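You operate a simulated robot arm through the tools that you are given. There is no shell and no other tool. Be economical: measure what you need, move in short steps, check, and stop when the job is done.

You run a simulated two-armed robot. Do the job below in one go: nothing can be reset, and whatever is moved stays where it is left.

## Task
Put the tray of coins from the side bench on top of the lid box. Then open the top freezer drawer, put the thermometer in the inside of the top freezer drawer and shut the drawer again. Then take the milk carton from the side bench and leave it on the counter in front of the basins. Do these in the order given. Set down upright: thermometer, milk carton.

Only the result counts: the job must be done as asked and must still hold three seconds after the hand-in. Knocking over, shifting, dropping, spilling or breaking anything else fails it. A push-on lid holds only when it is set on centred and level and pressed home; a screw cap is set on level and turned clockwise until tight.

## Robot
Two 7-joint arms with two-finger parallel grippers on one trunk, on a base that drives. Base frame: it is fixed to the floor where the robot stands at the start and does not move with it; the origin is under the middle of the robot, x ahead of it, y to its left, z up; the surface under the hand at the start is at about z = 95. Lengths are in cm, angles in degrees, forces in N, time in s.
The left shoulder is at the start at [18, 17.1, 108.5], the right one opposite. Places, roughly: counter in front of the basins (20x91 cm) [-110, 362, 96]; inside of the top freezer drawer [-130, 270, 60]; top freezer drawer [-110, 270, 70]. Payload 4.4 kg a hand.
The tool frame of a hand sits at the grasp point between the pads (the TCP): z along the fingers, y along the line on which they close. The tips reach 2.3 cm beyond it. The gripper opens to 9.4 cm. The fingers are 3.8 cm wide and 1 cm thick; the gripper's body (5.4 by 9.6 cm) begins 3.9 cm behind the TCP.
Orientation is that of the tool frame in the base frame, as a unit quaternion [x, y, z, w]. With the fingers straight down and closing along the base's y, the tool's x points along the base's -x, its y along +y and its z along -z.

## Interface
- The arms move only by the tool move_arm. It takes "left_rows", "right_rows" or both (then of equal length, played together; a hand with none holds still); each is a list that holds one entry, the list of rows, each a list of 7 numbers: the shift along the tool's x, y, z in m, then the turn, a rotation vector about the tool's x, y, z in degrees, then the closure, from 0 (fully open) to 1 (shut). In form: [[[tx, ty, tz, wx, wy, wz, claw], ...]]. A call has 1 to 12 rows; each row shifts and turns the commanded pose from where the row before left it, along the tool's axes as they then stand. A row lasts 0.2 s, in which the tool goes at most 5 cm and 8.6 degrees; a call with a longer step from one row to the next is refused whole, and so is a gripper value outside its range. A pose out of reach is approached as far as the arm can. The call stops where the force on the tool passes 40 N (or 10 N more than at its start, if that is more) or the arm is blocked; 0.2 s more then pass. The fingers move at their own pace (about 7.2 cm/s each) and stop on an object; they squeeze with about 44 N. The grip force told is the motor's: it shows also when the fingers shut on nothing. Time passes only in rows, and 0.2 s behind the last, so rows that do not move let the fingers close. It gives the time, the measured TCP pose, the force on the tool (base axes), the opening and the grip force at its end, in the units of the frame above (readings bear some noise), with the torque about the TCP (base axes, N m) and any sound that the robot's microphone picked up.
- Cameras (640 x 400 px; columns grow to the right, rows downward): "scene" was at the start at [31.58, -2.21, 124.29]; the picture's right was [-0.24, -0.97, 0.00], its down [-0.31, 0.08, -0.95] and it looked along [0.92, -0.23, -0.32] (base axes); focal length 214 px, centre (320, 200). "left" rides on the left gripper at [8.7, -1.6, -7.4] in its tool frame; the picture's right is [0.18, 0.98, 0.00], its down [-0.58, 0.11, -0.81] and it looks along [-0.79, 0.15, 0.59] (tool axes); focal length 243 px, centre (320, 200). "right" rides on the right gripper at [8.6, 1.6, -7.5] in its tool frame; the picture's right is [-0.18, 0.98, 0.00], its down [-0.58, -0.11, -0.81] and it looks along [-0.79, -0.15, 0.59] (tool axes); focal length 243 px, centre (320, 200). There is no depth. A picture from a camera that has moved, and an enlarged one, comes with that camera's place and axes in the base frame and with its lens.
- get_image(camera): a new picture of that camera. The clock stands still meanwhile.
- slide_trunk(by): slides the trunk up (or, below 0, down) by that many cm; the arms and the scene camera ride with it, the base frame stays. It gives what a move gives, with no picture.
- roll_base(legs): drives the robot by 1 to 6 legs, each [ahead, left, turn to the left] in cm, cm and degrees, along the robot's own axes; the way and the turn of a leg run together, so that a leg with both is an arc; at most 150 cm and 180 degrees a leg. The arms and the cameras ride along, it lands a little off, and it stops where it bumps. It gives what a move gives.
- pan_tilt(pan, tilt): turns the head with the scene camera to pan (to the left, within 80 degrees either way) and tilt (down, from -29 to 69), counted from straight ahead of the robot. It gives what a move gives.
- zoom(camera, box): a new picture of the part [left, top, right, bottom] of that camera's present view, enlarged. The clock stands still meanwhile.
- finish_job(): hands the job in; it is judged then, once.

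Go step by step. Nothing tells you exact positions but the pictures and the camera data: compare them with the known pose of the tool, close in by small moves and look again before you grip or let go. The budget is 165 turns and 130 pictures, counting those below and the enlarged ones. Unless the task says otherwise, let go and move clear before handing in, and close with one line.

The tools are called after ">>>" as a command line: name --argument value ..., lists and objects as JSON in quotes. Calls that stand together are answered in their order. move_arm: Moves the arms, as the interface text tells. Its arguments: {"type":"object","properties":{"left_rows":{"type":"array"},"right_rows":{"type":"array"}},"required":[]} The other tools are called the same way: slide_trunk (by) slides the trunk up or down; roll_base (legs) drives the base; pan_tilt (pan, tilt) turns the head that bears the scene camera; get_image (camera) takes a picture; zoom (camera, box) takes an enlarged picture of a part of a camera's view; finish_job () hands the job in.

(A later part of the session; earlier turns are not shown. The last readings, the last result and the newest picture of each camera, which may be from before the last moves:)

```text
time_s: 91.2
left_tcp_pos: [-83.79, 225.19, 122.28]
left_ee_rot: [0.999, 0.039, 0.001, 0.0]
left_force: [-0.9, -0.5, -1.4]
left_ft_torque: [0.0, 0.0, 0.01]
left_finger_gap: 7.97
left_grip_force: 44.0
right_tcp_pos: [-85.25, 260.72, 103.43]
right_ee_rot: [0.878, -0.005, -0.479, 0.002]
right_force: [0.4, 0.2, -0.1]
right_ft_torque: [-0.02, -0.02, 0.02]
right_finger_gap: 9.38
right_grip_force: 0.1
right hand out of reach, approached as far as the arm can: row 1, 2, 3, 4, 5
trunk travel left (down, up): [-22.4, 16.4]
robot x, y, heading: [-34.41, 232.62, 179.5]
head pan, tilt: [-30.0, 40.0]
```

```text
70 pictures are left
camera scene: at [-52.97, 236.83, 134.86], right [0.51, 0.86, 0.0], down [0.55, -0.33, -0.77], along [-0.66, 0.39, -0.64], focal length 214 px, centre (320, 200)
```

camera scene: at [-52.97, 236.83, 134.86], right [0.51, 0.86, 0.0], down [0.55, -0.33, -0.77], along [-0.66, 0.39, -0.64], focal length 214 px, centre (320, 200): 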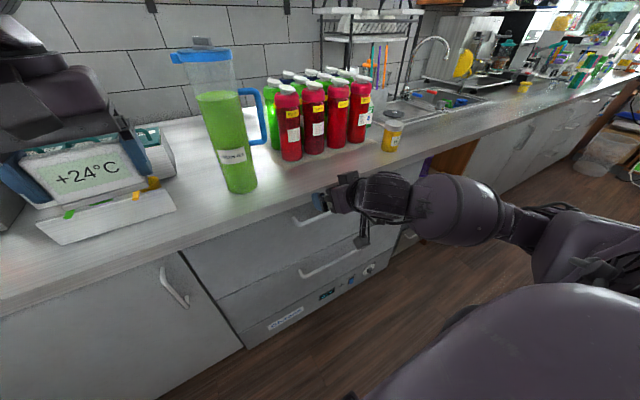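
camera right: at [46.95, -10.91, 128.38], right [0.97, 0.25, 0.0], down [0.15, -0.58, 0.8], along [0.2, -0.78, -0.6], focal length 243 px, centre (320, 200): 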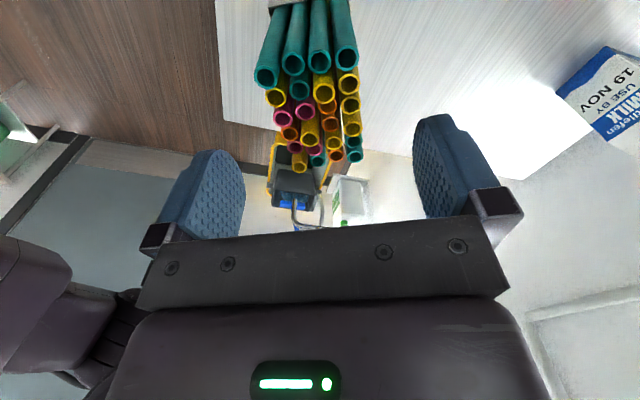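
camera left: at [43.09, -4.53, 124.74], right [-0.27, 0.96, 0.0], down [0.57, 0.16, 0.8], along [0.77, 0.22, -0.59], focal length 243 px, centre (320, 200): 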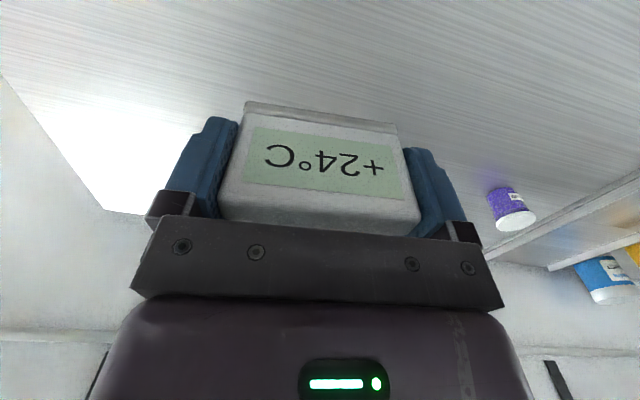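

The wrist can't go fully horizontal here, so I'll use about 45° pitch instead and see where the hand settles.

>>> move_arm --right_rows '[[[0, 0, 0, 0, 8, 0, 0], [0, 0, 0, 0, 8, 0, 0], [0, 0, 0, 0, 8, 0, 0], [0, 0, 0, 0, 8, 0, 0], [0, 0, 0, 0, 8, 0, 0], [0, 0, 0, 0, 5, 0, 0], [0, 0, 0, 0, 0, 0, 0]]]'

>>> get_image --camera "scene"

>>> get_image --camera "right"

```text
time_s: 92.8
left_tcp_pos: [-83.73, 225.22, 122.33]
left_ee_rot: [0.999, 0.038, 0.001, 0.0]
left_force: [-0.4, -0.3, -0.9]
left_ft_torque: [-0.01, 0.01, 0.01]
left_finger_gap: 7.98
left_grip_force: 44.3
right_tcp_pos: [-85.29, 260.67, 103.16]
right_ee_rot: [0.994, -0.007, -0.108, 0.003]
right_force: [0.9, -0.6, -0.2]
right_ft_torque: [-0.02, -0.03, -0.04]
right_finger_gap: 9.38
right_grip_force: 0.1
trunk travel left (down, up): [-22.4, 16.4]
robot x, y, heading: [-35.05, 232.62, 179.5]
head pan, tilt: [-30.0, 40.0]
```

```text
69 pictures are left
camera scene: at [-52.93, 236.86, 134.87], right [0.51, 0.86, 0.0], down [0.55, -0.33, -0.77], along [-0.66, 0.39, -0.64], focal length 214 px, centre (320, 200)
```

scene: 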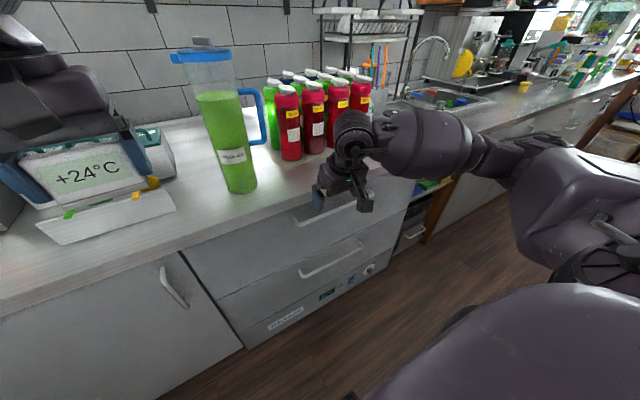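

```text
68 pictures are left
camera right: at [-75.37, 259.04, 108.52], right [-0.19, -0.98, 0.05], down [-0.39, 0.12, 0.91], along [-0.9, 0.16, -0.41], focal length 243 px, centre (320, 200)
```

right: 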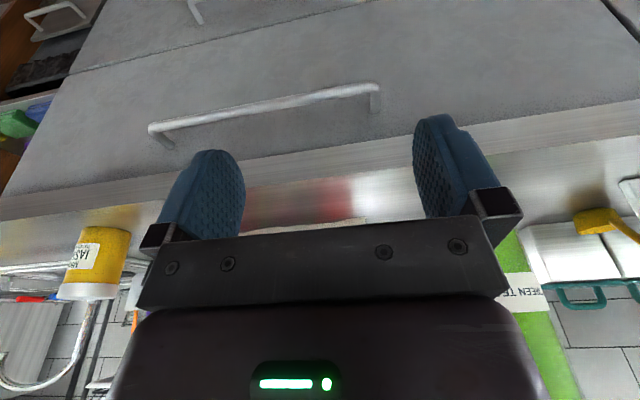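

Handle bar triangulates to x≈-98.4, z≈84, y 255.5–287. I'll roll the hand so the fingers close across the bar and pitch to about 35°.

>>> move_arm --right_rows '[[[0, 0, 0, 0, 0, 8.2, 0.4], [0, 0, 0, 0, 0, 8.2, 0.4], [0, 0, 0, 0, 0, 8.2, 0.4], [0, 0, 0, 0, 0, 8.2, 0.5], [0, 0, 0, 0, 0, 8.2, 0.5], [0, 0, 0, 0, 0, 8.2, 0.5], [0, 0, 0, 0, 0, 8.2, 0.55], [0, 0, 0, 0, 0, 8.2, 0.55], [0, 0, 0, 0, 0, 8.2, 0.55], [0, 0, 0, 0, 0, 8.2, 0.55], [0, 0, 0, 0, 0, 8, 0.55], [0, 0, 0, 0, 0, 0, 0.55]]]'

>>> move_arm --right_rows '[[[0, 0, 0, -7.5, 0, 0, 0.55], [0, 0, 0, -7.5, 0, 0, 0.55], [0, 0, 0, -7.5, 0, 0, 0.55], [0, 0, 0, 0, 0, 0, 0.55]]]'

>>> get_image --camera "right"

>>> get_image --camera "scene"

```text
time_s: 95.4
left_tcp_pos: [-83.8, 225.13, 122.27]
left_ee_rot: [0.999, 0.038, 0.001, 0.0]
left_force: [-1.0, 0.0, -0.5]
left_ft_torque: [-0.01, 0.03, -0.01]
left_finger_gap: 7.96
left_grip_force: 43.9
right_tcp_pos: [-85.23, 260.79, 103.15]
right_ee_rot: [-0.697, 0.709, 0.076, -0.079]
right_force: [0.0, 0.5, -0.3]
right_ft_torque: [0.0, 0.0, 0.0]
right_finger_gap: 4.21
right_grip_force: 0.0
trunk travel left (down, up): [-22.4, 16.4]
robot x, y, heading: [-34.68, 232.09, 179.6]
head pan, tilt: [-30.0, 40.0]
```

```text
time_s: 96.4
left_tcp_pos: [-83.75, 225.2, 122.25]
left_ee_rot: [0.999, 0.038, 0.001, 0.0]
left_force: [0.7, -0.5, -0.8]
left_ft_torque: [-0.01, 0.0, 0.01]
left_finger_gap: 7.95
left_grip_force: 44.1
right_tcp_pos: [-85.25, 260.71, 103.1]
right_ee_rot: [-0.669, 0.679, 0.212, -0.214]
right_force: [-0.1, 0.0, 0.4]
right_ft_torque: [-0.01, 0.03, 0.0]
right_finger_gap: 4.23
right_grip_force: 0.1
trunk travel left (down, up): [-22.4, 16.4]
robot x, y, heading: [-34.72, 232.46, 179.6]
head pan, tilt: [-30.0, 40.0]
```

```text
67 pictures are left
camera right: at [-82.6, 252.11, 110.21], right [-0.8, 0.2, 0.56], down [0.56, 0.58, 0.59], along [-0.21, 0.79, -0.57], focal length 243 px, centre (320, 200)
```

right: 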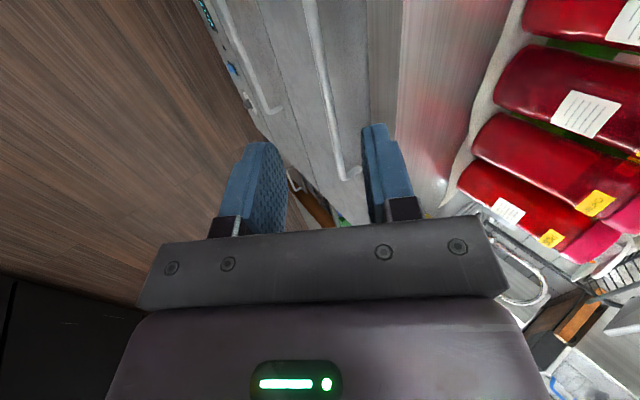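

```text
66 pictures are left
camera scene: at [-52.97, 236.85, 134.86], right [0.51, 0.86, 0.0], down [0.55, -0.33, -0.77], along [-0.66, 0.39, -0.64], focal length 214 px, centre (320, 200)
```

scene: 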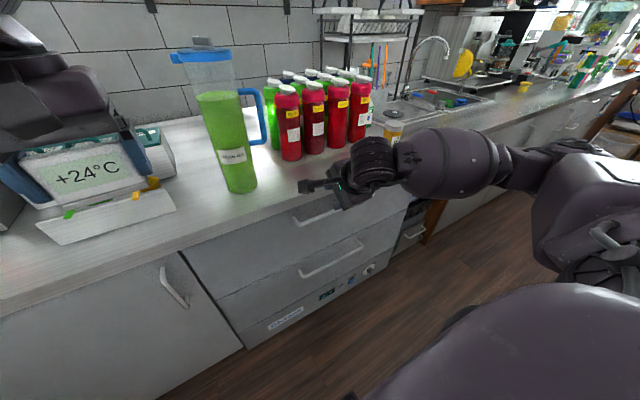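

The pose is as wanted. I'll approach to 8 cm short of the bar.

>>> move_arm --right_rows '[[[-0.0082, -0.0004, 0.0362, 0, 0, 0, 0.55], [-0.0082, -0.0004, 0.0362, 0, 0, 0, 0.55], [-0.0082, -0.0004, 0.0362, 0, 0, 0, 0.55], [-0.0082, -0.0004, 0.0362, 0, 0, 0, 0.55], [0, 0, 0, 0, 0, 0, 0.55]]]'

>>> get_image --camera "right"

>>> zoom --camera "scene" --box '[200, 130, 440, 280]'

```text
time_s: 97.6
left_tcp_pos: [-83.81, 225.34, 122.32]
left_ee_rot: [0.999, 0.037, 0.0, 0.0]
left_force: [0.4, 0.2, -0.4]
left_ft_torque: [-0.04, 0.01, 0.03]
left_finger_gap: 7.94
left_grip_force: 43.9
right_tcp_pos: [-93.19, 263.99, 91.09]
right_ee_rot: [-0.67, 0.679, 0.212, -0.213]
right_force: [0.2, 0.7, -0.7]
right_ft_torque: [0.01, 0.01, 0.02]
right_finger_gap: 4.22
right_grip_force: 0.1
trunk travel left (down, up): [-22.4, 16.4]
robot x, y, heading: [-34.83, 232.83, 179.3]
head pan, tilt: [-30.0, 40.0]
```

```text
65 pictures are left
camera right: at [-90.58, 255.45, 98.21], right [-0.8, 0.2, 0.56], down [0.56, 0.58, 0.59], along [-0.21, 0.79, -0.57], focal length 243 px, centre (320, 200)
```

right: 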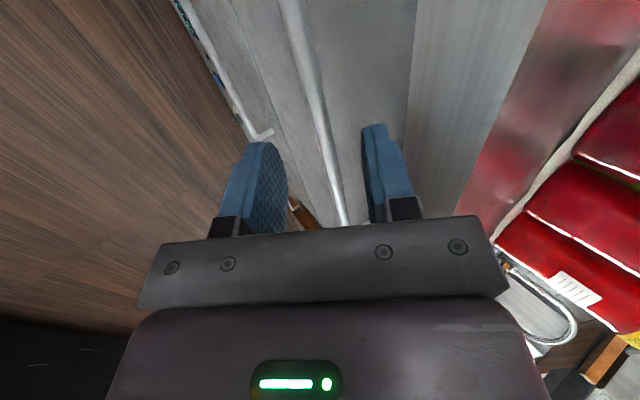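

```text
2.67 times, centred on (320, 205) of scene
camera zoom: at [-52.89, 236.85, 134.88], right [0.51, 0.86, 0.0], down [0.55, -0.33, -0.77], along [-0.66, 0.39, -0.64], focal length 572 px, centre (320, 187)
```

zoom: 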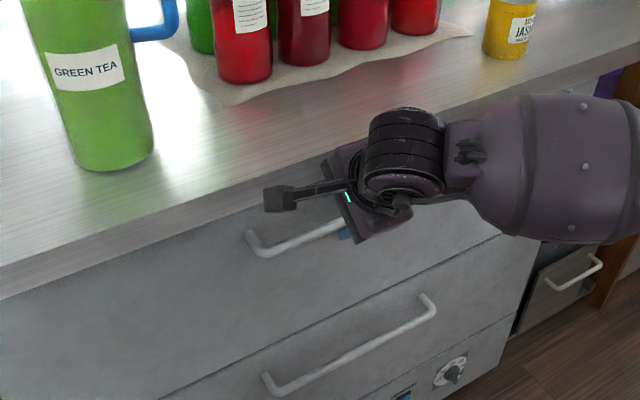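

The bar projects about 0.35 cm off the finger midline. I'll correct, narrow the opening and advance onto the bar.

>>> move_arm --right_rows '[[[0, -0.0035, 0.02, 0, 0, 0, 0.65], [0, 0, 0.02, 0, 0, 0, 0.65], [0, 0, 0.02, 0, 0, 0, 0.65], [0, 0, 0.01, 0, 0, 0, 0.65], [0, 0, 0.01, 0, 0, 0, 0.65], [0, 0, 0, 0, 0, 0, 0.65]]]'

>>> get_image --camera "right"

>>> zoom --camera "scene" --box '[240, 150, 400, 250]'

```text
time_s: 99.0
left_tcp_pos: [-83.78, 225.18, 122.22]
left_ee_rot: [0.999, 0.038, 0.001, 0.001]
left_force: [0.1, 0.1, -1.5]
left_ft_torque: [0.01, 0.01, -0.01]
left_finger_gap: 7.94
left_grip_force: 44.4
right_tcp_pos: [-97.75, 264.0, 84.31]
right_ee_rot: [-0.67, 0.679, 0.211, -0.212]
right_force: [0.8, 1.0, -1.6]
right_ft_torque: [0.03, 0.08, 0.0]
right_finger_gap: 3.27
right_grip_force: 0.0
trunk travel left (down, up): [-22.4, 16.4]
robot x, y, heading: [-34.79, 232.2, 179.4]
head pan, tilt: [-30.0, 40.0]
```

```text
63 pictures are left
camera right: at [-95.06, 255.37, 91.4], right [-0.8, 0.2, 0.56], down [0.56, 0.58, 0.6], along [-0.21, 0.79, -0.57], focal length 243 px, centre (320, 200)
```

right: 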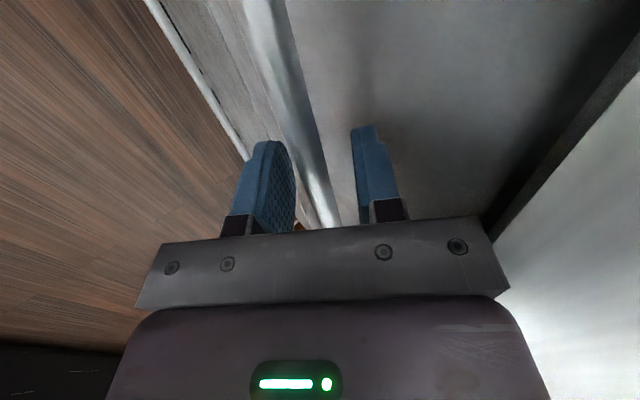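

```text
4.00 times, centred on (320, 200) of scene
camera zoom: at [-52.88, 236.85, 134.86], right [0.51, 0.86, 0.0], down [0.55, -0.33, -0.77], along [-0.66, 0.39, -0.64], focal length 858 px, centre (320, 200)
```

zoom: 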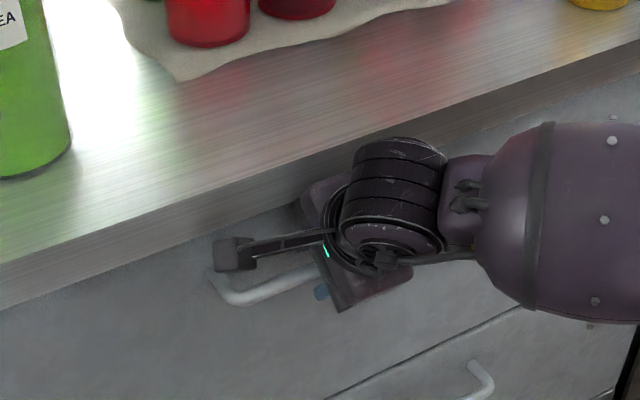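

The bar lies between the fingers, so I'll close and check the grip.

>>> move_arm --right_rows '[[[0, 0, 0, 0, 0, 0, 1], [0, 0, 0, 0, 0, 0, 1], [0, 0, 0, 0, 0, 0, 1], [0, 0, 0, 0, 0, 0, 1]]]'

```text
time_s: 100.0
left_tcp_pos: [-83.74, 225.21, 122.29]
left_ee_rot: [0.999, 0.037, 0.001, 0.001]
left_force: [0.4, 0.0, -1.0]
left_ft_torque: [-0.01, 0.02, 0.01]
left_finger_gap: 7.97
left_grip_force: 43.8
right_tcp_pos: [-97.61, 263.85, 84.07]
right_ee_rot: [-0.67, 0.68, 0.211, -0.211]
right_force: [22.8, -3.6, -12.6]
right_ft_torque: [1.05, -0.12, 1.57]
right_finger_gap: 1.4
right_grip_force: 44.6
trunk travel left (down, up): [-22.4, 16.4]
robot x, y, heading: [-34.7, 232.67, 179.5]
head pan, tilt: [-30.0, 40.0]
```

The bar is gripped (1.4 cm). I'll pull by backing the base 12 cm first.

>>> roll_base --legs '[[-12, 0, 0]]'

>>> get_image --camera "scene"

```text
time_s: 101.2
left_tcp_pos: [-71.96, 225.13, 122.16]
left_ee_rot: [0.999, 0.038, 0.002, 0.001]
left_force: [0.1, 0.7, 0.2]
left_ft_torque: [0.02, 0.03, 0.02]
left_finger_gap: 7.95
left_grip_force: 43.8
right_tcp_pos: [-85.93, 264.0, 84.21]
right_ee_rot: [-0.67, 0.68, 0.211, -0.212]
right_force: [-0.4, -0.4, -24.4]
right_ft_torque: [1.06, 0.2, 1.31]
right_finger_gap: 1.4
right_grip_force: 44.5
trunk travel left (down, up): [-22.4, 16.4]
robot x, y, heading: [-22.88, 232.57, 179.4]
head pan, tilt: [-30.0, 40.0]
```

```text
61 pictures are left
camera scene: at [-41.18, 236.83, 134.82], right [0.51, 0.86, 0.0], down [0.55, -0.33, -0.77], along [-0.66, 0.39, -0.64], focal length 214 px, centre (320, 200)
```

scene: 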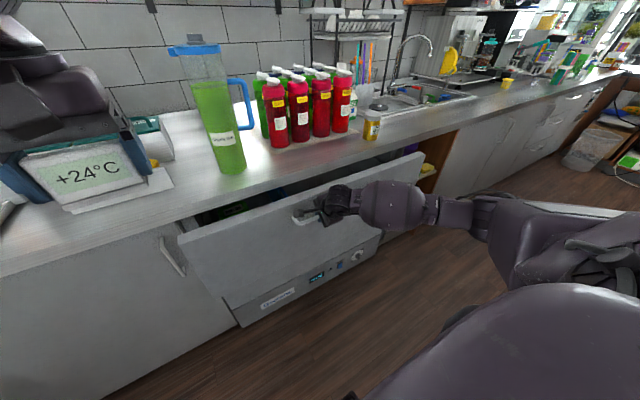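

The drawer is opening. I'll back up another 19 cm.

>>> roll_base --legs '[[-19, 0, 0]]'

>>> pan_tilt --pan -28 --tilt 35

>>> get_image --camera "scene"

```text
time_s: 102.8
left_tcp_pos: [-52.92, 225.06, 122.17]
left_ee_rot: [0.999, 0.037, 0.001, 0.001]
left_force: [-0.4, 0.1, -1.3]
left_ft_torque: [-0.02, -0.02, 0.01]
left_finger_gap: 7.94
left_grip_force: 43.8
right_tcp_pos: [-66.73, 264.06, 84.15]
right_ee_rot: [-0.669, 0.681, 0.211, -0.212]
right_force: [0.3, 12.3, -14.0]
right_ft_torque: [1.63, 0.17, 1.03]
right_finger_gap: 1.41
right_grip_force: 44.9
trunk travel left (down, up): [-22.4, 16.4]
robot x, y, heading: [-3.94, 232.09, 179.3]
head pan, tilt: [-30.0, 40.0]
```

```text
time_s: 103.5
left_tcp_pos: [-52.82, 225.03, 122.25]
left_ee_rot: [0.999, 0.037, 0.002, 0.0]
left_force: [1.2, 0.1, -1.4]
left_ft_torque: [0.0, 0.02, -0.02]
left_finger_gap: 7.94
left_grip_force: 43.8
right_tcp_pos: [-66.75, 263.94, 84.06]
right_ee_rot: [-0.669, 0.681, 0.212, -0.211]
right_force: [2.1, 3.5, -7.3]
right_ft_torque: [1.33, 0.02, 1.37]
right_finger_gap: 1.41
right_grip_force: 44.8
trunk travel left (down, up): [-22.4, 16.4]
robot x, y, heading: [-3.64, 232.02, 179.4]
head pan, tilt: [-28.0, 35.0]
```

```text
60 pictures are left
camera scene: at [-22.44, 236.51, 135.61], right [0.48, 0.88, 0.0], down [0.5, -0.28, -0.82], along [-0.72, 0.39, -0.57], focal length 214 px, centre (320, 200)
```

scene: 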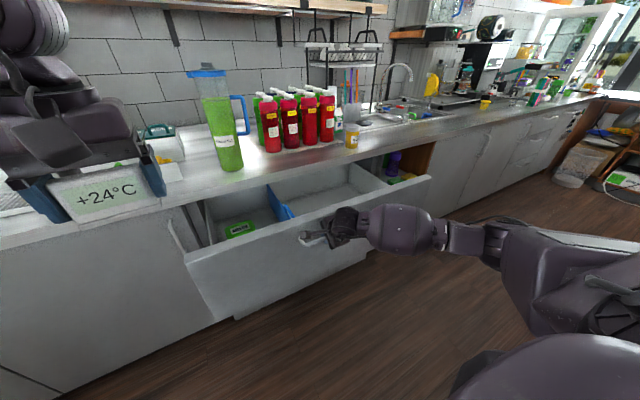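

The drawer is open about 31 cm; the right-hand part of its interior looks empty. I'll release the handle, retract the right hand and raise it.

>>> move_arm --right_rows '[[[0, 0, 0, 0, 0, 0, 0.65], [0, 0, 0, 0, 0, 0, 0.65], [0, 0, -0.025, 0, 0, 0, 0.65], [0, 0, -0.04, 0, 0, 0, 0.65], [0, 0, -0.045, 0, 0, 0, 0.65], [0, 0, -0.045, 0, 0, 0, 0.65], [0, 0.028, -0.04, 0, 0, 0, 0.65], [0, 0.028, -0.04, 0, 0, 0, 0.65], [0, 0.028, -0.04, 0, 0, 0, 0.65], [0, 0.028, -0.04, 0, 0, 0, 0.65], [0, 0, 0, 0, 0, 0, 0.65]]]'

>>> pan_tilt --pan -30 --tilt 30

>>> zoom --camera "scene" --box '[160, 120, 480, 320]'

```text
time_s: 105.9
left_tcp_pos: [-52.87, 225.06, 122.19]
left_ee_rot: [0.999, 0.037, 0.002, 0.0]
left_force: [-0.1, 0.2, -1.0]
left_ft_torque: [-0.01, -0.02, 0.0]
left_finger_gap: 7.93
left_grip_force: 43.8
right_tcp_pos: [-57.91, 263.92, 116.55]
right_ee_rot: [-0.669, 0.68, 0.211, -0.212]
right_force: [0.0, 0.6, 0.1]
right_ft_torque: [0.02, 0.07, -0.01]
right_finger_gap: 3.28
right_grip_force: 0.2
trunk travel left (down, up): [-22.4, 16.4]
robot x, y, heading: [-3.92, 232.03, 179.3]
head pan, tilt: [-28.0, 35.0]
```

```text
time_s: 106.5
left_tcp_pos: [-52.78, 225.08, 122.21]
left_ee_rot: [0.999, 0.037, 0.001, 0.0]
left_force: [-0.5, 0.6, -0.1]
left_ft_torque: [-0.01, 0.02, 0.0]
left_finger_gap: 7.94
left_grip_force: 43.8
right_tcp_pos: [-57.96, 263.79, 116.59]
right_ee_rot: [-0.669, 0.681, 0.212, -0.212]
right_force: [0.1, -0.2, -0.4]
right_ft_torque: [0.02, 0.02, -0.01]
right_finger_gap: 3.31
right_grip_force: 0.0
trunk travel left (down, up): [-22.4, 16.4]
robot x, y, heading: [-4.05, 232.27, 179.4]
head pan, tilt: [-30.0, 30.0]
```

```text
2.00 times, centred on (320, 220) of scene
camera zoom: at [-22.45, 236.84, 136.4], right [0.51, 0.86, 0.0], down [0.43, -0.26, -0.87], along [-0.74, 0.44, -0.5], focal length 429 px, centre (320, 160)
```

zoom: 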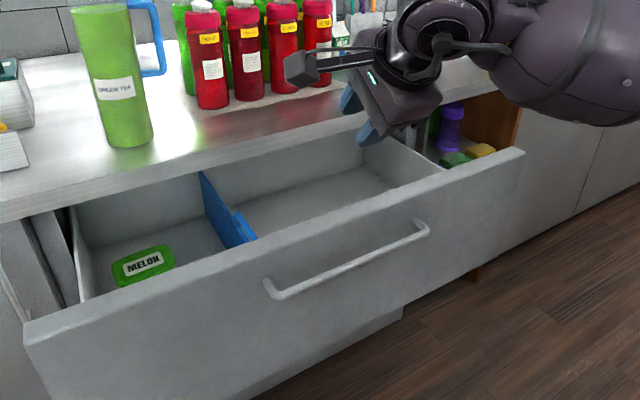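

The empty right compartment spans about y 260–295, x -102..-73. I'll drive forward 24, strafe right 48, and raise the trunk a little so the left forearm clears the drawer front.

>>> roll_base --legs '[[24, 0, 0], [0, -48, 0]]'

>>> slide_trunk --by 8

>>> pan_tilt --pan 0 --tilt 50

>>> get_image --camera "scene"

```text
time_s: 112.6
left_tcp_pos: [-76.21, 272.95, 122.23]
left_ee_rot: [0.999, 0.04, 0.0, -0.001]
left_force: [0.4, -0.2, -0.4]
left_ft_torque: [0.03, -0.02, -0.02]
left_finger_gap: 7.93
left_grip_force: 44.5
right_tcp_pos: [-81.55, 311.77, 116.54]
right_ee_rot: [-0.671, 0.678, 0.212, -0.212]
right_force: [-0.7, 0.6, -0.1]
right_ft_torque: [-0.02, 0.02, -0.01]
right_finger_gap: 3.27
right_grip_force: 0.1
trunk travel left (down, up): [-22.4, 16.4]
robot x, y, heading: [-27.6, 280.12, 179.7]
head pan, tilt: [-30.0, 30.0]
```

```text
time_s: 113.8
left_tcp_pos: [-76.38, 272.94, 130.21]
left_ee_rot: [0.999, 0.04, 0.002, 0.0]
left_force: [-0.8, -0.8, -1.6]
left_ft_torque: [0.0, 0.01, 0.01]
left_finger_gap: 7.96
left_grip_force: 43.9
right_tcp_pos: [-81.78, 311.59, 124.54]
right_ee_rot: [-0.67, 0.679, 0.211, -0.212]
right_force: [0.3, 0.4, 0.5]
right_ft_torque: [0.01, 0.03, 0.0]
right_finger_gap: 3.29
right_grip_force: 0.1
trunk travel left (down, up): [-30.4, 8.4]
robot x, y, heading: [-26.87, 280.22, 179.8]
head pan, tilt: [-30.0, 30.0]
```

```text
time_s: 114.7
left_tcp_pos: [-76.29, 272.9, 130.33]
left_ee_rot: [0.999, 0.04, 0.0, 0.0]
left_force: [0.2, 0.0, -0.7]
left_ft_torque: [0.0, 0.03, 0.02]
left_finger_gap: 7.95
left_grip_force: 44.1
right_tcp_pos: [-81.56, 311.81, 124.64]
right_ee_rot: [-0.671, 0.678, 0.212, -0.213]
right_force: [-1.2, 0.4, -0.4]
right_ft_torque: [-0.01, 0.01, -0.01]
right_finger_gap: 3.31
right_grip_force: 0.2
trunk travel left (down, up): [-30.4, 8.4]
robot x, y, heading: [-27.1, 280.41, 179.5]
head pan, tilt: [0.0, 50.0]
```

```text
58 pictures are left
camera scene: at [-41.43, 280.36, 141.9], right [0.01, 1.0, 0.0], down [0.77, -0.01, -0.64], along [-0.64, 0.0, -0.77], focal length 214 px, centre (320, 200)
```

scene: 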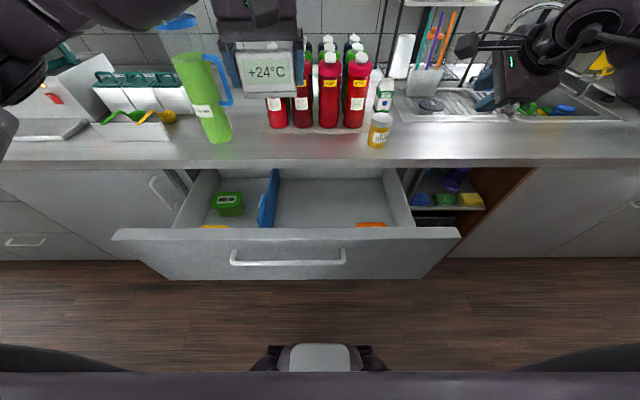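

I have a clear view: the right compartment is y≈264–305, with a small orange item near its right end. I'll bring the thermometer over the opening and check below with the gripper camera.

>>> move_arm --left_rows '[[[-0.0333, -0.013, 0.0308, 0, 0, 0, 1], [-0.0333, -0.013, 0.0308, 0, 0, 0, 1], [-0.0333, -0.013, 0.0308, 0, 0, 0, 1], [-0.0333, -0.013, 0.0308, 0, 0, 0, 1], [0, 0, 0, 0, 0, 0, 1]]]'

>>> get_image --camera "left"

>>> get_image --camera "scene"

```text
time_s: 115.9
left_tcp_pos: [-90.0, 276.82, 118.12]
left_ee_rot: [0.999, 0.04, -0.001, 0.0]
left_force: [-0.6, -0.7, -0.4]
left_ft_torque: [0.05, 0.02, 0.02]
left_finger_gap: 7.93
left_grip_force: 44.4
right_tcp_pos: [-81.58, 311.68, 124.69]
right_ee_rot: [-0.671, 0.678, 0.212, -0.212]
right_force: [-0.4, -0.4, 0.4]
right_ft_torque: [0.0, -0.02, -0.02]
right_finger_gap: 3.27
right_grip_force: 0.0
trunk travel left (down, up): [-30.4, 8.4]
robot x, y, heading: [-27.06, 280.33, 179.7]
head pan, tilt: [0.0, 50.0]
```

```text
57 pictures are left
camera left: at [-81.45, 279.17, 125.6], right [0.26, -0.97, 0.0], down [-0.57, -0.15, 0.81], along [-0.78, -0.21, -0.59], focal length 243 px, centre (320, 200)
```

left: 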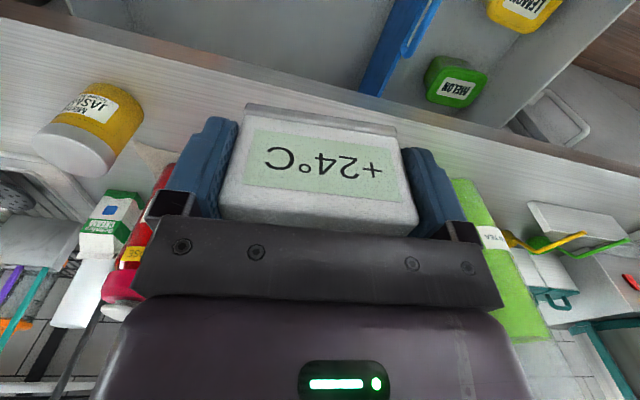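

```text
56 pictures are left
camera scene: at [-41.35, 280.3, 141.91], right [0.01, 1.0, 0.0], down [0.77, 0.0, -0.64], along [-0.64, 0.0, -0.77], focal length 214 px, centre (320, 200)
```

scene: 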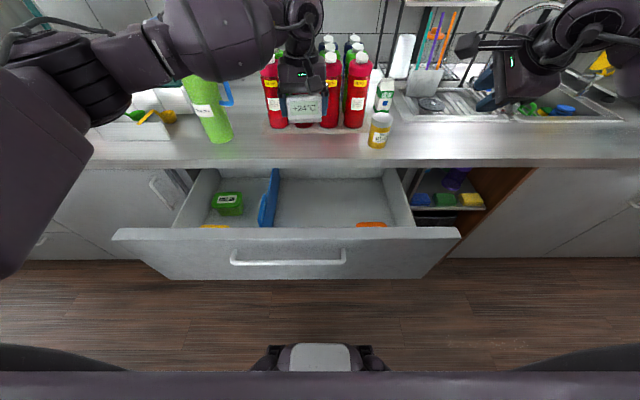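

The floor right behind the drawer front is hidden from both cameras. I'll pull the hand back 14 cm so its camera looks down over the panel.

>>> move_arm --left_rows '[[[0.0345, 0, -0.02, 0, 0, 0, 1], [0.0345, 0, -0.02, 0, 0, 0, 1], [0.0345, 0, -0.02, 0, 0, 0, 1], [0.0345, 0, -0.02, 0, 0, 0, 1], [0, 0, 0, 0, 0, 0, 1]]]'

>>> get_image --camera "left"

```text
time_s: 117.1
left_tcp_pos: [-76.3, 277.95, 125.86]
left_ee_rot: [0.999, 0.039, 0.001, -0.001]
left_force: [0.5, 0.9, -0.6]
left_ft_torque: [-0.02, -0.02, 0.0]
left_finger_gap: 7.94
left_grip_force: 44.1
right_tcp_pos: [-81.65, 311.75, 124.6]
right_ee_rot: [-0.671, 0.679, 0.211, -0.213]
right_force: [0.1, -0.1, -0.4]
right_ft_torque: [-0.01, -0.03, 0.02]
right_finger_gap: 3.28
right_grip_force: 0.1
trunk travel left (down, up): [-30.4, 8.4]
robot x, y, heading: [-27.11, 279.94, 179.7]
head pan, tilt: [0.0, 50.0]
```

```text
55 pictures are left
camera left: at [-67.89, 280.33, 133.42], right [0.26, -0.96, 0.0], down [-0.57, -0.15, 0.81], along [-0.78, -0.21, -0.59], focal length 243 px, centre (320, 200)
```

left: 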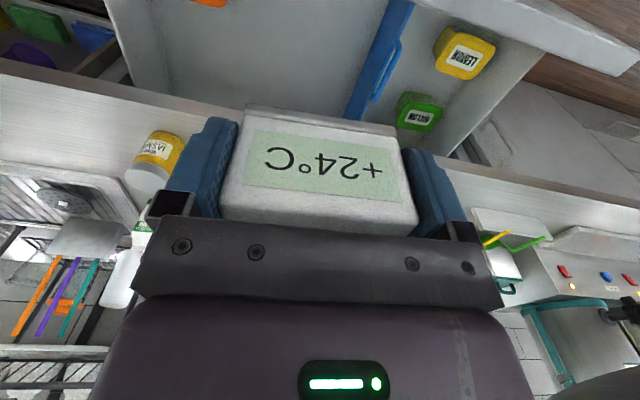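

The compartment floor around (-91, 278) is empty. I'll move back over and descend to about z 88, then check forearm clearance.

>>> move_arm --left_rows '[[[-0.038, 0, 0.018, 0, 0, 0, 1], [-0.038, 0, 0.018, 0, 0, 0, 1], [-0.038, 0, 0.018, 0, 0, 0, 1], [-0.038, 0, 0.018, 0, 0, 0, 1], [0, 0, 0.045, 0, 0, 0, 1], [0, 0, 0.045, 0, 0, 0, 1], [0, 0, 0.045, 0, 0, 0, 1], [0, 0, 0.045, 0, 0, 0, 1], [0, 0, 0.045, 0, 0, 0, 1], [0, 0, 0.045, 0, 0, 0, 1], [0, 0, 0.04, 0, 0, 0, 1], [0, 0, 0, 0, 0, 0, 1]]]'

>>> get_image --camera "scene"

>>> get_image --camera "left"

```text
time_s: 119.7
left_tcp_pos: [-91.33, 277.15, 87.43]
left_ee_rot: [0.999, 0.04, 0.001, 0.0]
left_force: [-0.6, 0.0, -1.1]
left_ft_torque: [-0.01, 0.0, -0.02]
left_finger_gap: 7.96
left_grip_force: 44.1
right_tcp_pos: [-81.55, 311.72, 124.63]
right_ee_rot: [-0.67, 0.679, 0.211, -0.213]
right_force: [0.2, -1.3, 0.5]
right_ft_torque: [-0.02, 0.01, -0.01]
right_finger_gap: 3.31
right_grip_force: 0.0
trunk travel left (down, up): [-30.4, 8.4]
robot x, y, heading: [-27.24, 280.09, 179.7]
head pan, tilt: [0.0, 50.0]
```

```text
54 pictures are left
camera scene: at [-41.39, 280.33, 141.9], right [0.01, 1.0, 0.0], down [0.77, 0.0, -0.64], along [-0.64, 0.0, -0.77], focal length 214 px, centre (320, 200)
```

scene: 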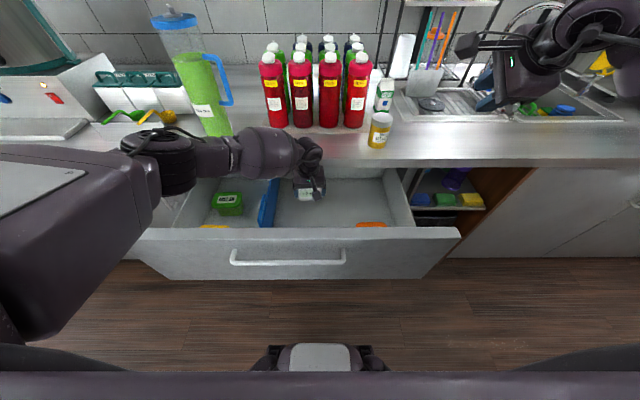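

```text
53 pictures are left
camera left: at [-82.82, 279.36, 95.06], right [0.26, -0.97, 0.0], down [-0.57, -0.15, 0.81], along [-0.78, -0.21, -0.59], focal length 243 px, centre (320, 200)
```

left: 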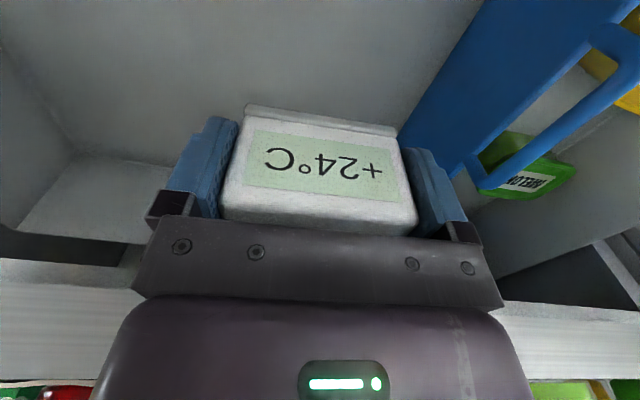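

The forearm comes in from the left side and could sag onto the drawer rim as I go lower. I'll raise the trunk to straighten the arm, then descend further.

>>> slide_trunk --by 8.3

>>> move_arm --left_rows '[[[0, 0, 0.04, 0, 0, 0, 1], [0, 0, 0.04, 0, 0, 0, 1], [0, 0, 0.04, 0, 0, 0, 1], [0, 0, 0.04, 0, 0, 0, 1], [0, 0, 0, 0, 0, 0, 1]]]'

>>> get_image --camera "scene"

```text
time_s: 120.9
left_tcp_pos: [-91.26, 276.99, 96.01]
left_ee_rot: [0.999, 0.04, 0.001, 0.0]
left_force: [0.6, -0.3, -0.9]
left_ft_torque: [0.05, -0.06, -0.02]
left_finger_gap: 7.96
left_grip_force: 44.1
right_tcp_pos: [-81.67, 311.64, 132.73]
right_ee_rot: [-0.67, 0.679, 0.211, -0.213]
right_force: [-1.1, 0.7, -0.5]
right_ft_torque: [0.04, -0.01, 0.0]
right_finger_gap: 3.28
right_grip_force: 0.0
trunk travel left (down, up): [-38.7, 0.1]
robot x, y, heading: [-27.38, 280.43, 179.6]
head pan, tilt: [0.0, 50.0]
```

```text
time_s: 122.1
left_tcp_pos: [-90.04, 275.83, 81.17]
left_ee_rot: [0.999, 0.039, 0.001, 0.001]
left_force: [0.5, 1.3, -0.4]
left_ft_torque: [-0.05, 0.01, 0.0]
left_finger_gap: 7.96
left_grip_force: 43.9
left hand out of reach, approached as far as the arm can: row 4
right_tcp_pos: [-81.68, 311.87, 132.84]
right_ee_rot: [-0.67, 0.678, 0.212, -0.213]
right_force: [0.1, 0.4, 1.2]
right_ft_torque: [-0.01, 0.05, -0.04]
right_finger_gap: 3.28
right_grip_force: 0.0
trunk travel left (down, up): [-38.7, 0.1]
robot x, y, heading: [-27.33, 280.37, 179.7]
head pan, tilt: [0.0, 50.0]
```

```text
52 pictures are left
camera scene: at [-40.77, 280.5, 150.22], right [0.01, 1.0, 0.0], down [0.77, -0.01, -0.64], along [-0.64, 0.0, -0.77], focal length 214 px, centre (320, 200)
```

scene: 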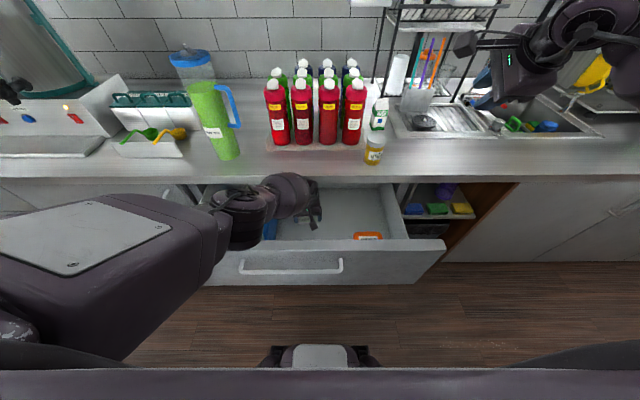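

I reached the arm's limit at z 81, and the forearm would be close to the panel. I'll lift, shift the base 7 cm forward for a steeper arm, and descend again.

>>> move_arm --left_rows '[[[0, 0, -0.04, 0, 0, 0, 1], [0, 0, -0.045, 0, 0, 0, 1], [0, 0, -0.045, 0, 0, 0, 1], [0.03, -0.01, -0.01, 0, 0, 0, 1], [0.03, -0.01, 0, 0, 0, 0, 1], [0, 0, 0, 0, 0, 0, 1]]]'

>>> roll_base --legs '[[7, 0, 0]]'

>>> move_arm --left_rows '[[[0, 0, 0.04, 0, 0, 0, 1], [0, 0, 0.04, 0, 0, 0, 1], [0, 0, 0.04, 0, 0, 0, 1], [0, 0, 0.03, 0, 0, 0, 1], [0, 0, 0, 0, 0, 0, 1]]]'

>>> get_image --camera "scene"

```text
time_s: 123.5
left_tcp_pos: [-84.51, 278.38, 95.4]
left_ee_rot: [0.999, 0.04, 0.001, 0.0]
left_force: [0.3, 1.1, -1.1]
left_ft_torque: [0.01, -0.03, 0.0]
left_finger_gap: 7.94
left_grip_force: 44.2
right_tcp_pos: [-81.69, 311.76, 132.93]
right_ee_rot: [-0.67, 0.679, 0.211, -0.212]
right_force: [0.1, 0.5, -1.0]
right_ft_torque: [0.0, -0.03, 0.05]
right_finger_gap: 3.32
right_grip_force: 0.1
trunk travel left (down, up): [-38.7, 0.1]
robot x, y, heading: [-26.98, 280.51, 179.6]
head pan, tilt: [0.0, 50.0]
```

```text
time_s: 124.5
left_tcp_pos: [-91.62, 278.51, 95.22]
left_ee_rot: [0.999, 0.039, 0.001, 0.001]
left_force: [-0.5, 0.2, -0.4]
left_ft_torque: [-0.02, -0.03, 0.01]
left_finger_gap: 7.93
left_grip_force: 43.8
right_tcp_pos: [-88.8, 311.82, 132.79]
right_ee_rot: [-0.671, 0.679, 0.211, -0.212]
right_force: [-0.8, -0.4, 0.2]
right_ft_torque: [0.0, 0.0, 0.05]
right_finger_gap: 3.3
right_grip_force: 0.1
trunk travel left (down, up): [-38.7, 0.1]
robot x, y, heading: [-34.08, 280.15, 179.5]
head pan, tilt: [0.0, 50.0]
```

```text
time_s: 125.7
left_tcp_pos: [-91.37, 278.37, 80.14]
left_ee_rot: [0.999, 0.039, 0.001, 0.0]
left_force: [0.4, -0.8, -0.9]
left_ft_torque: [0.01, 0.02, -0.02]
left_finger_gap: 7.94
left_grip_force: 43.9
right_tcp_pos: [-88.6, 311.8, 132.84]
right_ee_rot: [-0.67, 0.679, 0.212, -0.212]
right_force: [0.4, -0.5, -0.4]
right_ft_torque: [-0.02, 0.0, -0.01]
right_finger_gap: 3.31
right_grip_force: 0.1
trunk travel left (down, up): [-38.7, 0.1]
robot x, y, heading: [-34.43, 280.28, 179.5]
head pan, tilt: [0.0, 50.0]
```

```text
51 pictures are left
camera scene: at [-47.73, 280.36, 150.22], right [0.01, 1.0, 0.0], down [0.77, 0.0, -0.64], along [-0.64, 0.0, -0.77], focal length 214 px, centre (320, 200)
```

scene: 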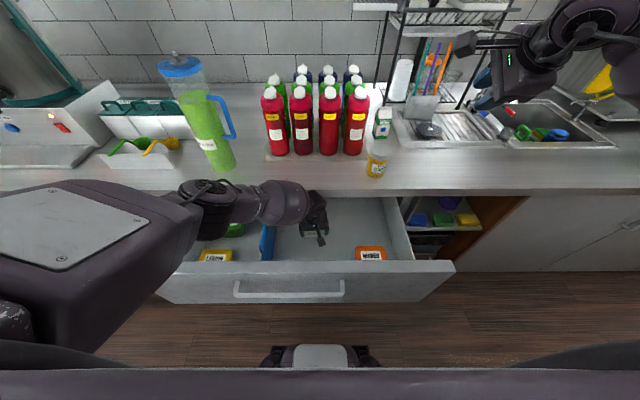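

This gives room to spare. I'll continue descending in small steps toward the drawer floor.

>>> move_arm --left_rows '[[[0, 0, 0.02, 0, 0, 0, 1], [0, 0, 0.02, 0, 0, 0, 1], [0, 0, 0.02, 0, 0, 0, 1], [0, 0, 0.02, 0, 0, 0, 1], [0, 0, 0.015, 0, 0, 0, 1], [0, 0, 0, 0, 0, 0, 1]]]'

>>> get_image --camera "scene"

>>> get_image --camera "left"

```text
time_s: 127.1
left_tcp_pos: [-89.73, 277.68, 73.74]
left_ee_rot: [0.999, 0.04, 0.001, 0.0]
left_force: [-0.7, -0.1, -1.1]
left_ft_torque: [0.02, 0.01, 0.0]
left_finger_gap: 7.96
left_grip_force: 43.8
left hand out of reach, approached as far as the arm can: row 3, 4, 5
right_tcp_pos: [-88.6, 311.73, 132.92]
right_ee_rot: [-0.671, 0.678, 0.211, -0.213]
right_force: [-0.1, 0.6, 0.4]
right_ft_torque: [-0.02, 0.0, 0.01]
right_finger_gap: 3.27
right_grip_force: 0.1
trunk travel left (down, up): [-38.7, 0.1]
robot x, y, heading: [-33.95, 280.42, 179.8]
head pan, tilt: [0.0, 50.0]
```

```text
50 pictures are left
camera scene: at [-47.75, 280.39, 150.21], right [0.01, 1.0, 0.0], down [0.77, 0.0, -0.64], along [-0.64, 0.0, -0.77], focal length 214 px, centre (320, 200)
```

scene: 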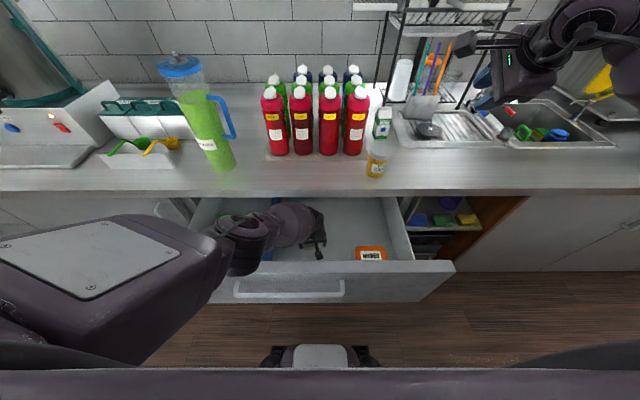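

```text
49 pictures are left
camera left: at [-81.36, 279.93, 81.27], right [0.26, -0.97, 0.0], down [-0.57, -0.15, 0.81], along [-0.78, -0.21, -0.59], focal length 243 px, centre (320, 200)
```

left: 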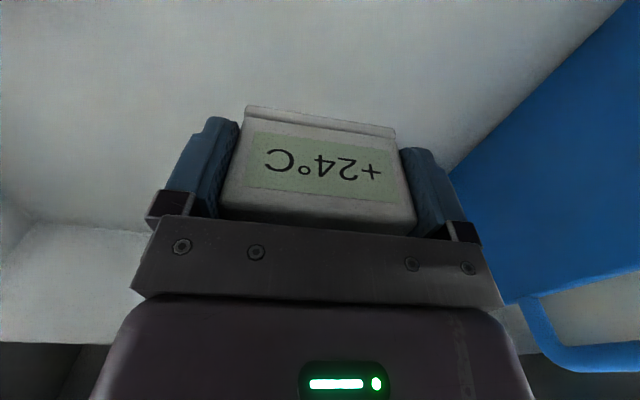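

The arm is at full stretch. I'll raise the hand 5 cm, lower the trunk 11 cm, and then step down to contact with the arm.

>>> move_arm --left_rows '[[[0, 0, -0.025, 0, 0, 0, 1], [0, 0, -0.025, 0, 0, 0, 1], [0, 0, 0, 0, 0, 0, 1]]]'

>>> slide_trunk --by -10

>>> get_image --camera "left"

>>> get_image --camera "scene"

```text
time_s: 127.9
left_tcp_pos: [-89.72, 277.63, 78.85]
left_ee_rot: [0.999, 0.041, 0.001, -0.001]
left_force: [0.4, -0.4, -0.5]
left_ft_torque: [0.01, 0.02, -0.02]
left_finger_gap: 7.96
left_grip_force: 44.0
right_tcp_pos: [-88.67, 311.81, 132.85]
right_ee_rot: [-0.671, 0.678, 0.211, -0.213]
right_force: [0.8, 0.5, 0.1]
right_ft_torque: [0.01, 0.03, -0.03]
right_finger_gap: 3.31
right_grip_force: 0.0
trunk travel left (down, up): [-38.7, 0.1]
robot x, y, heading: [-34.44, 280.29, 179.8]
head pan, tilt: [0.0, 50.0]
```

```text
time_s: 129.3
left_tcp_pos: [-89.82, 277.76, 68.96]
left_ee_rot: [0.999, 0.041, -0.001, 0.0]
left_force: [-0.2, 0.4, -1.3]
left_ft_torque: [-0.01, 0.0, -0.04]
left_finger_gap: 7.93
left_grip_force: 43.8
right_tcp_pos: [-88.53, 311.8, 122.91]
right_ee_rot: [-0.67, 0.679, 0.211, -0.213]
right_force: [0.8, -0.4, 0.4]
right_ft_torque: [-0.01, 0.0, 0.0]
right_finger_gap: 3.26
right_grip_force: 0.1
trunk travel left (down, up): [-28.7, 10.1]
robot x, y, heading: [-33.84, 280.55, 179.4]
head pan, tilt: [0.0, 50.0]
```

```text
48 pictures are left
camera left: at [-81.31, 279.96, 76.5], right [0.26, -0.97, 0.0], down [-0.57, -0.15, 0.81], along [-0.78, -0.21, -0.59], focal length 243 px, centre (320, 200)
```

left: 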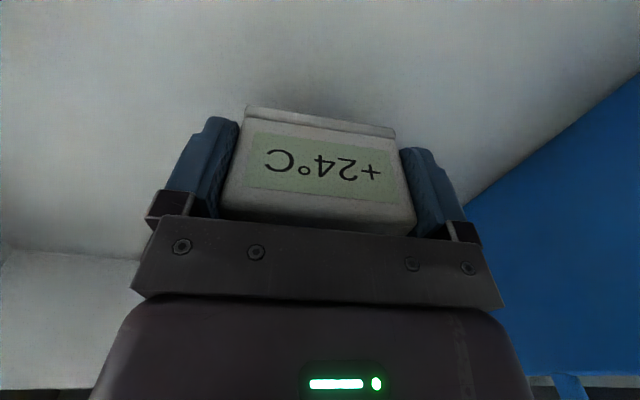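

```text
47 pictures are left
camera scene: at [-48.92, 280.39, 140.14], right [0.01, 1.0, 0.0], down [0.77, 0.0, -0.64], along [-0.64, 0.0, -0.77], focal length 214 px, centre (320, 200)
```

scene: 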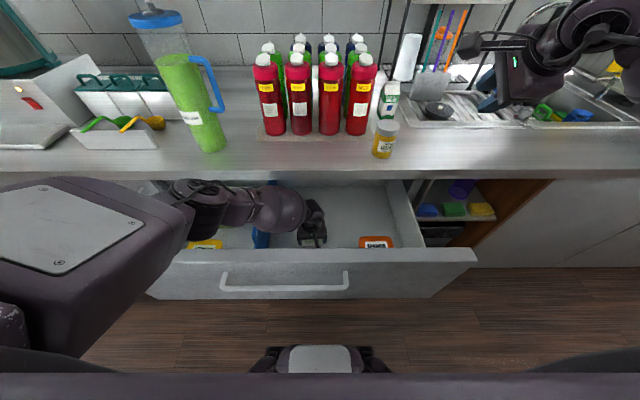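

It is clear with shadow approaching. I'll step down gently.

>>> move_arm --left_rows '[[[0, 0, 0.01, 0, 0, 0, 1], [0, 0, 0.01, 0, 0, 0, 1], [0, 0, 0.01, 0, 0, 0, 1], [0, 0, 0, 0, 0, 0, 1]]]'

>>> get_image --camera "left"

```text
time_s: 130.3
left_tcp_pos: [-89.54, 277.73, 65.85]
left_ee_rot: [0.999, 0.04, 0.001, 0.0]
left_force: [-0.2, 0.7, -0.3]
left_ft_torque: [0.03, 0.0, 0.0]
left_finger_gap: 7.94
left_grip_force: 43.9
right_tcp_pos: [-88.65, 311.68, 122.91]
right_ee_rot: [-0.67, 0.679, 0.211, -0.213]
right_force: [0.3, 0.1, 0.6]
right_ft_torque: [0.02, 0.04, 0.02]
right_finger_gap: 3.29
right_grip_force: 0.0
trunk travel left (down, up): [-28.7, 10.1]
robot x, y, heading: [-33.99, 280.37, 179.6]
head pan, tilt: [0.0, 50.0]
```

```text
46 pictures are left
camera left: at [-81.21, 279.91, 73.43], right [0.26, -0.97, 0.0], down [-0.57, -0.15, 0.81], along [-0.78, -0.21, -0.59], focal length 243 px, centre (320, 200)
```

left: 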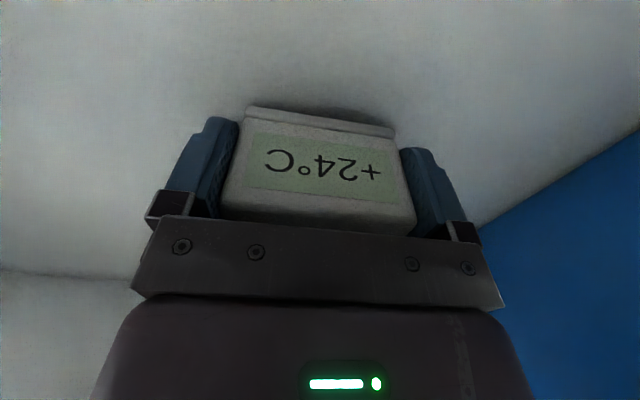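

>>> move_arm --left_rows '[[[0, 0, 0.005, 0, 0, 0, 1], [0, 0, 0.005, 0, 0, 0, 1], [0, 0, 0.004, 0, 0, 0, 1], [0, 0, 0, 0, 0, 0, 1]]]'

```text
time_s: 131.2
left_tcp_pos: [-90.24, 277.61, 64.84]
left_ee_rot: [0.999, 0.04, -0.005, -0.001]
left_force: [-0.7, -2.1, 26.7]
left_ft_torque: [-0.32, -0.25, -0.07]
left_finger_gap: 7.95
left_grip_force: 44.3
right_tcp_pos: [-88.56, 311.74, 122.89]
right_ee_rot: [-0.671, 0.679, 0.211, -0.213]
right_force: [-0.1, -0.1, 0.1]
right_ft_torque: [-0.03, 0.0, 0.02]
right_finger_gap: 3.28
right_grip_force: 0.1
trunk travel left (down, up): [-28.7, 10.1]
robot x, y, heading: [-34.19, 280.19, 179.5]
head pan, tilt: [0.0, 50.0]
stopped in row 4 (left hand): the force on the tool passed its limit at 42 N (the readings are from after the stop); the commanded pose is now the measured one
```

The thermometer is on the floor (26 N contact). I'll ease off slightly, open, and rise straight up.

>>> move_arm --left_rows '[[[0, 0, -0.001, 0, 0, 0, 1], [0, 0, 0, 0, 0, 0, 0.3], [0, 0, 0, 0, 0, 0, 0], [0, 0, 0, 0, 0, 0, 0], [0, 0, -0.01, 0, 0, 0, 0], [0, 0, -0.03, 0, 0, 0, 0], [0, 0, -0.04, 0, 0, 0, 0], [0, 0, -0.04, 0, 0, 0, 0], [0, 0, -0.04, 0, 0, 0, 0], [0, 0, 0, 0, 0, 0, 0]]]'

>>> get_image --camera "left"

>>> get_image --camera "scene"

```text
time_s: 133.4
left_tcp_pos: [-89.75, 277.63, 80.7]
left_ee_rot: [0.999, 0.04, -0.002, -0.001]
left_force: [-0.5, 0.1, -0.1]
left_ft_torque: [-0.01, 0.02, -0.01]
left_finger_gap: 9.39
left_grip_force: 0.0
right_tcp_pos: [-88.57, 311.74, 122.87]
right_ee_rot: [-0.67, 0.679, 0.211, -0.213]
right_force: [-0.3, 0.2, -0.4]
right_ft_torque: [-0.03, 0.02, -0.02]
right_finger_gap: 3.28
right_grip_force: 0.0
trunk travel left (down, up): [-28.7, 10.1]
robot x, y, heading: [-34.38, 280.21, 179.6]
head pan, tilt: [0.0, 50.0]
```

```text
45 pictures are left
camera left: at [-81.35, 279.85, 88.28], right [0.26, -0.96, 0.0], down [-0.57, -0.16, 0.81], along [-0.78, -0.21, -0.59], focal length 243 px, centre (320, 200)
```

left: 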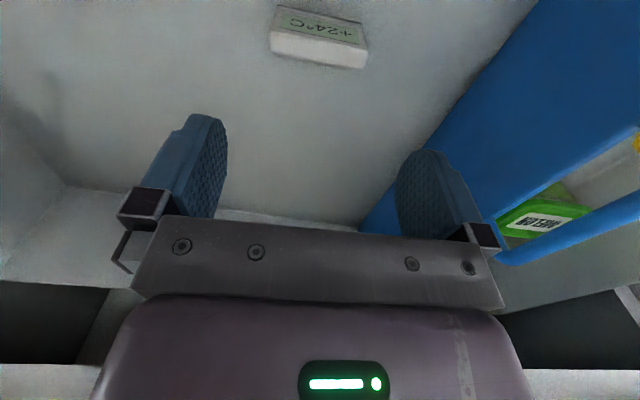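

```text
44 pictures are left
camera scene: at [-49.02, 280.4, 140.1], right [0.01, 1.0, 0.0], down [0.77, 0.0, -0.64], along [-0.64, 0.0, -0.77], focal length 214 px, centre (320, 200)
```

scene: 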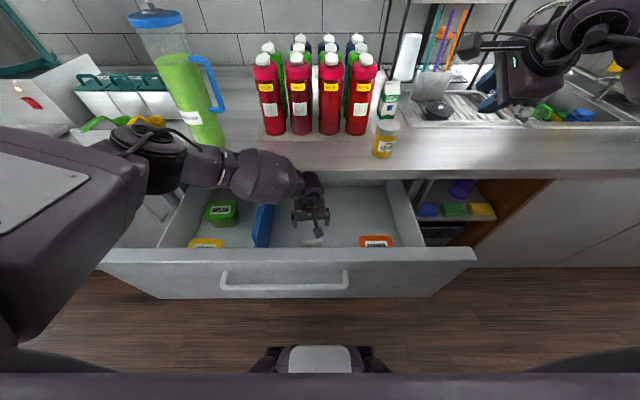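

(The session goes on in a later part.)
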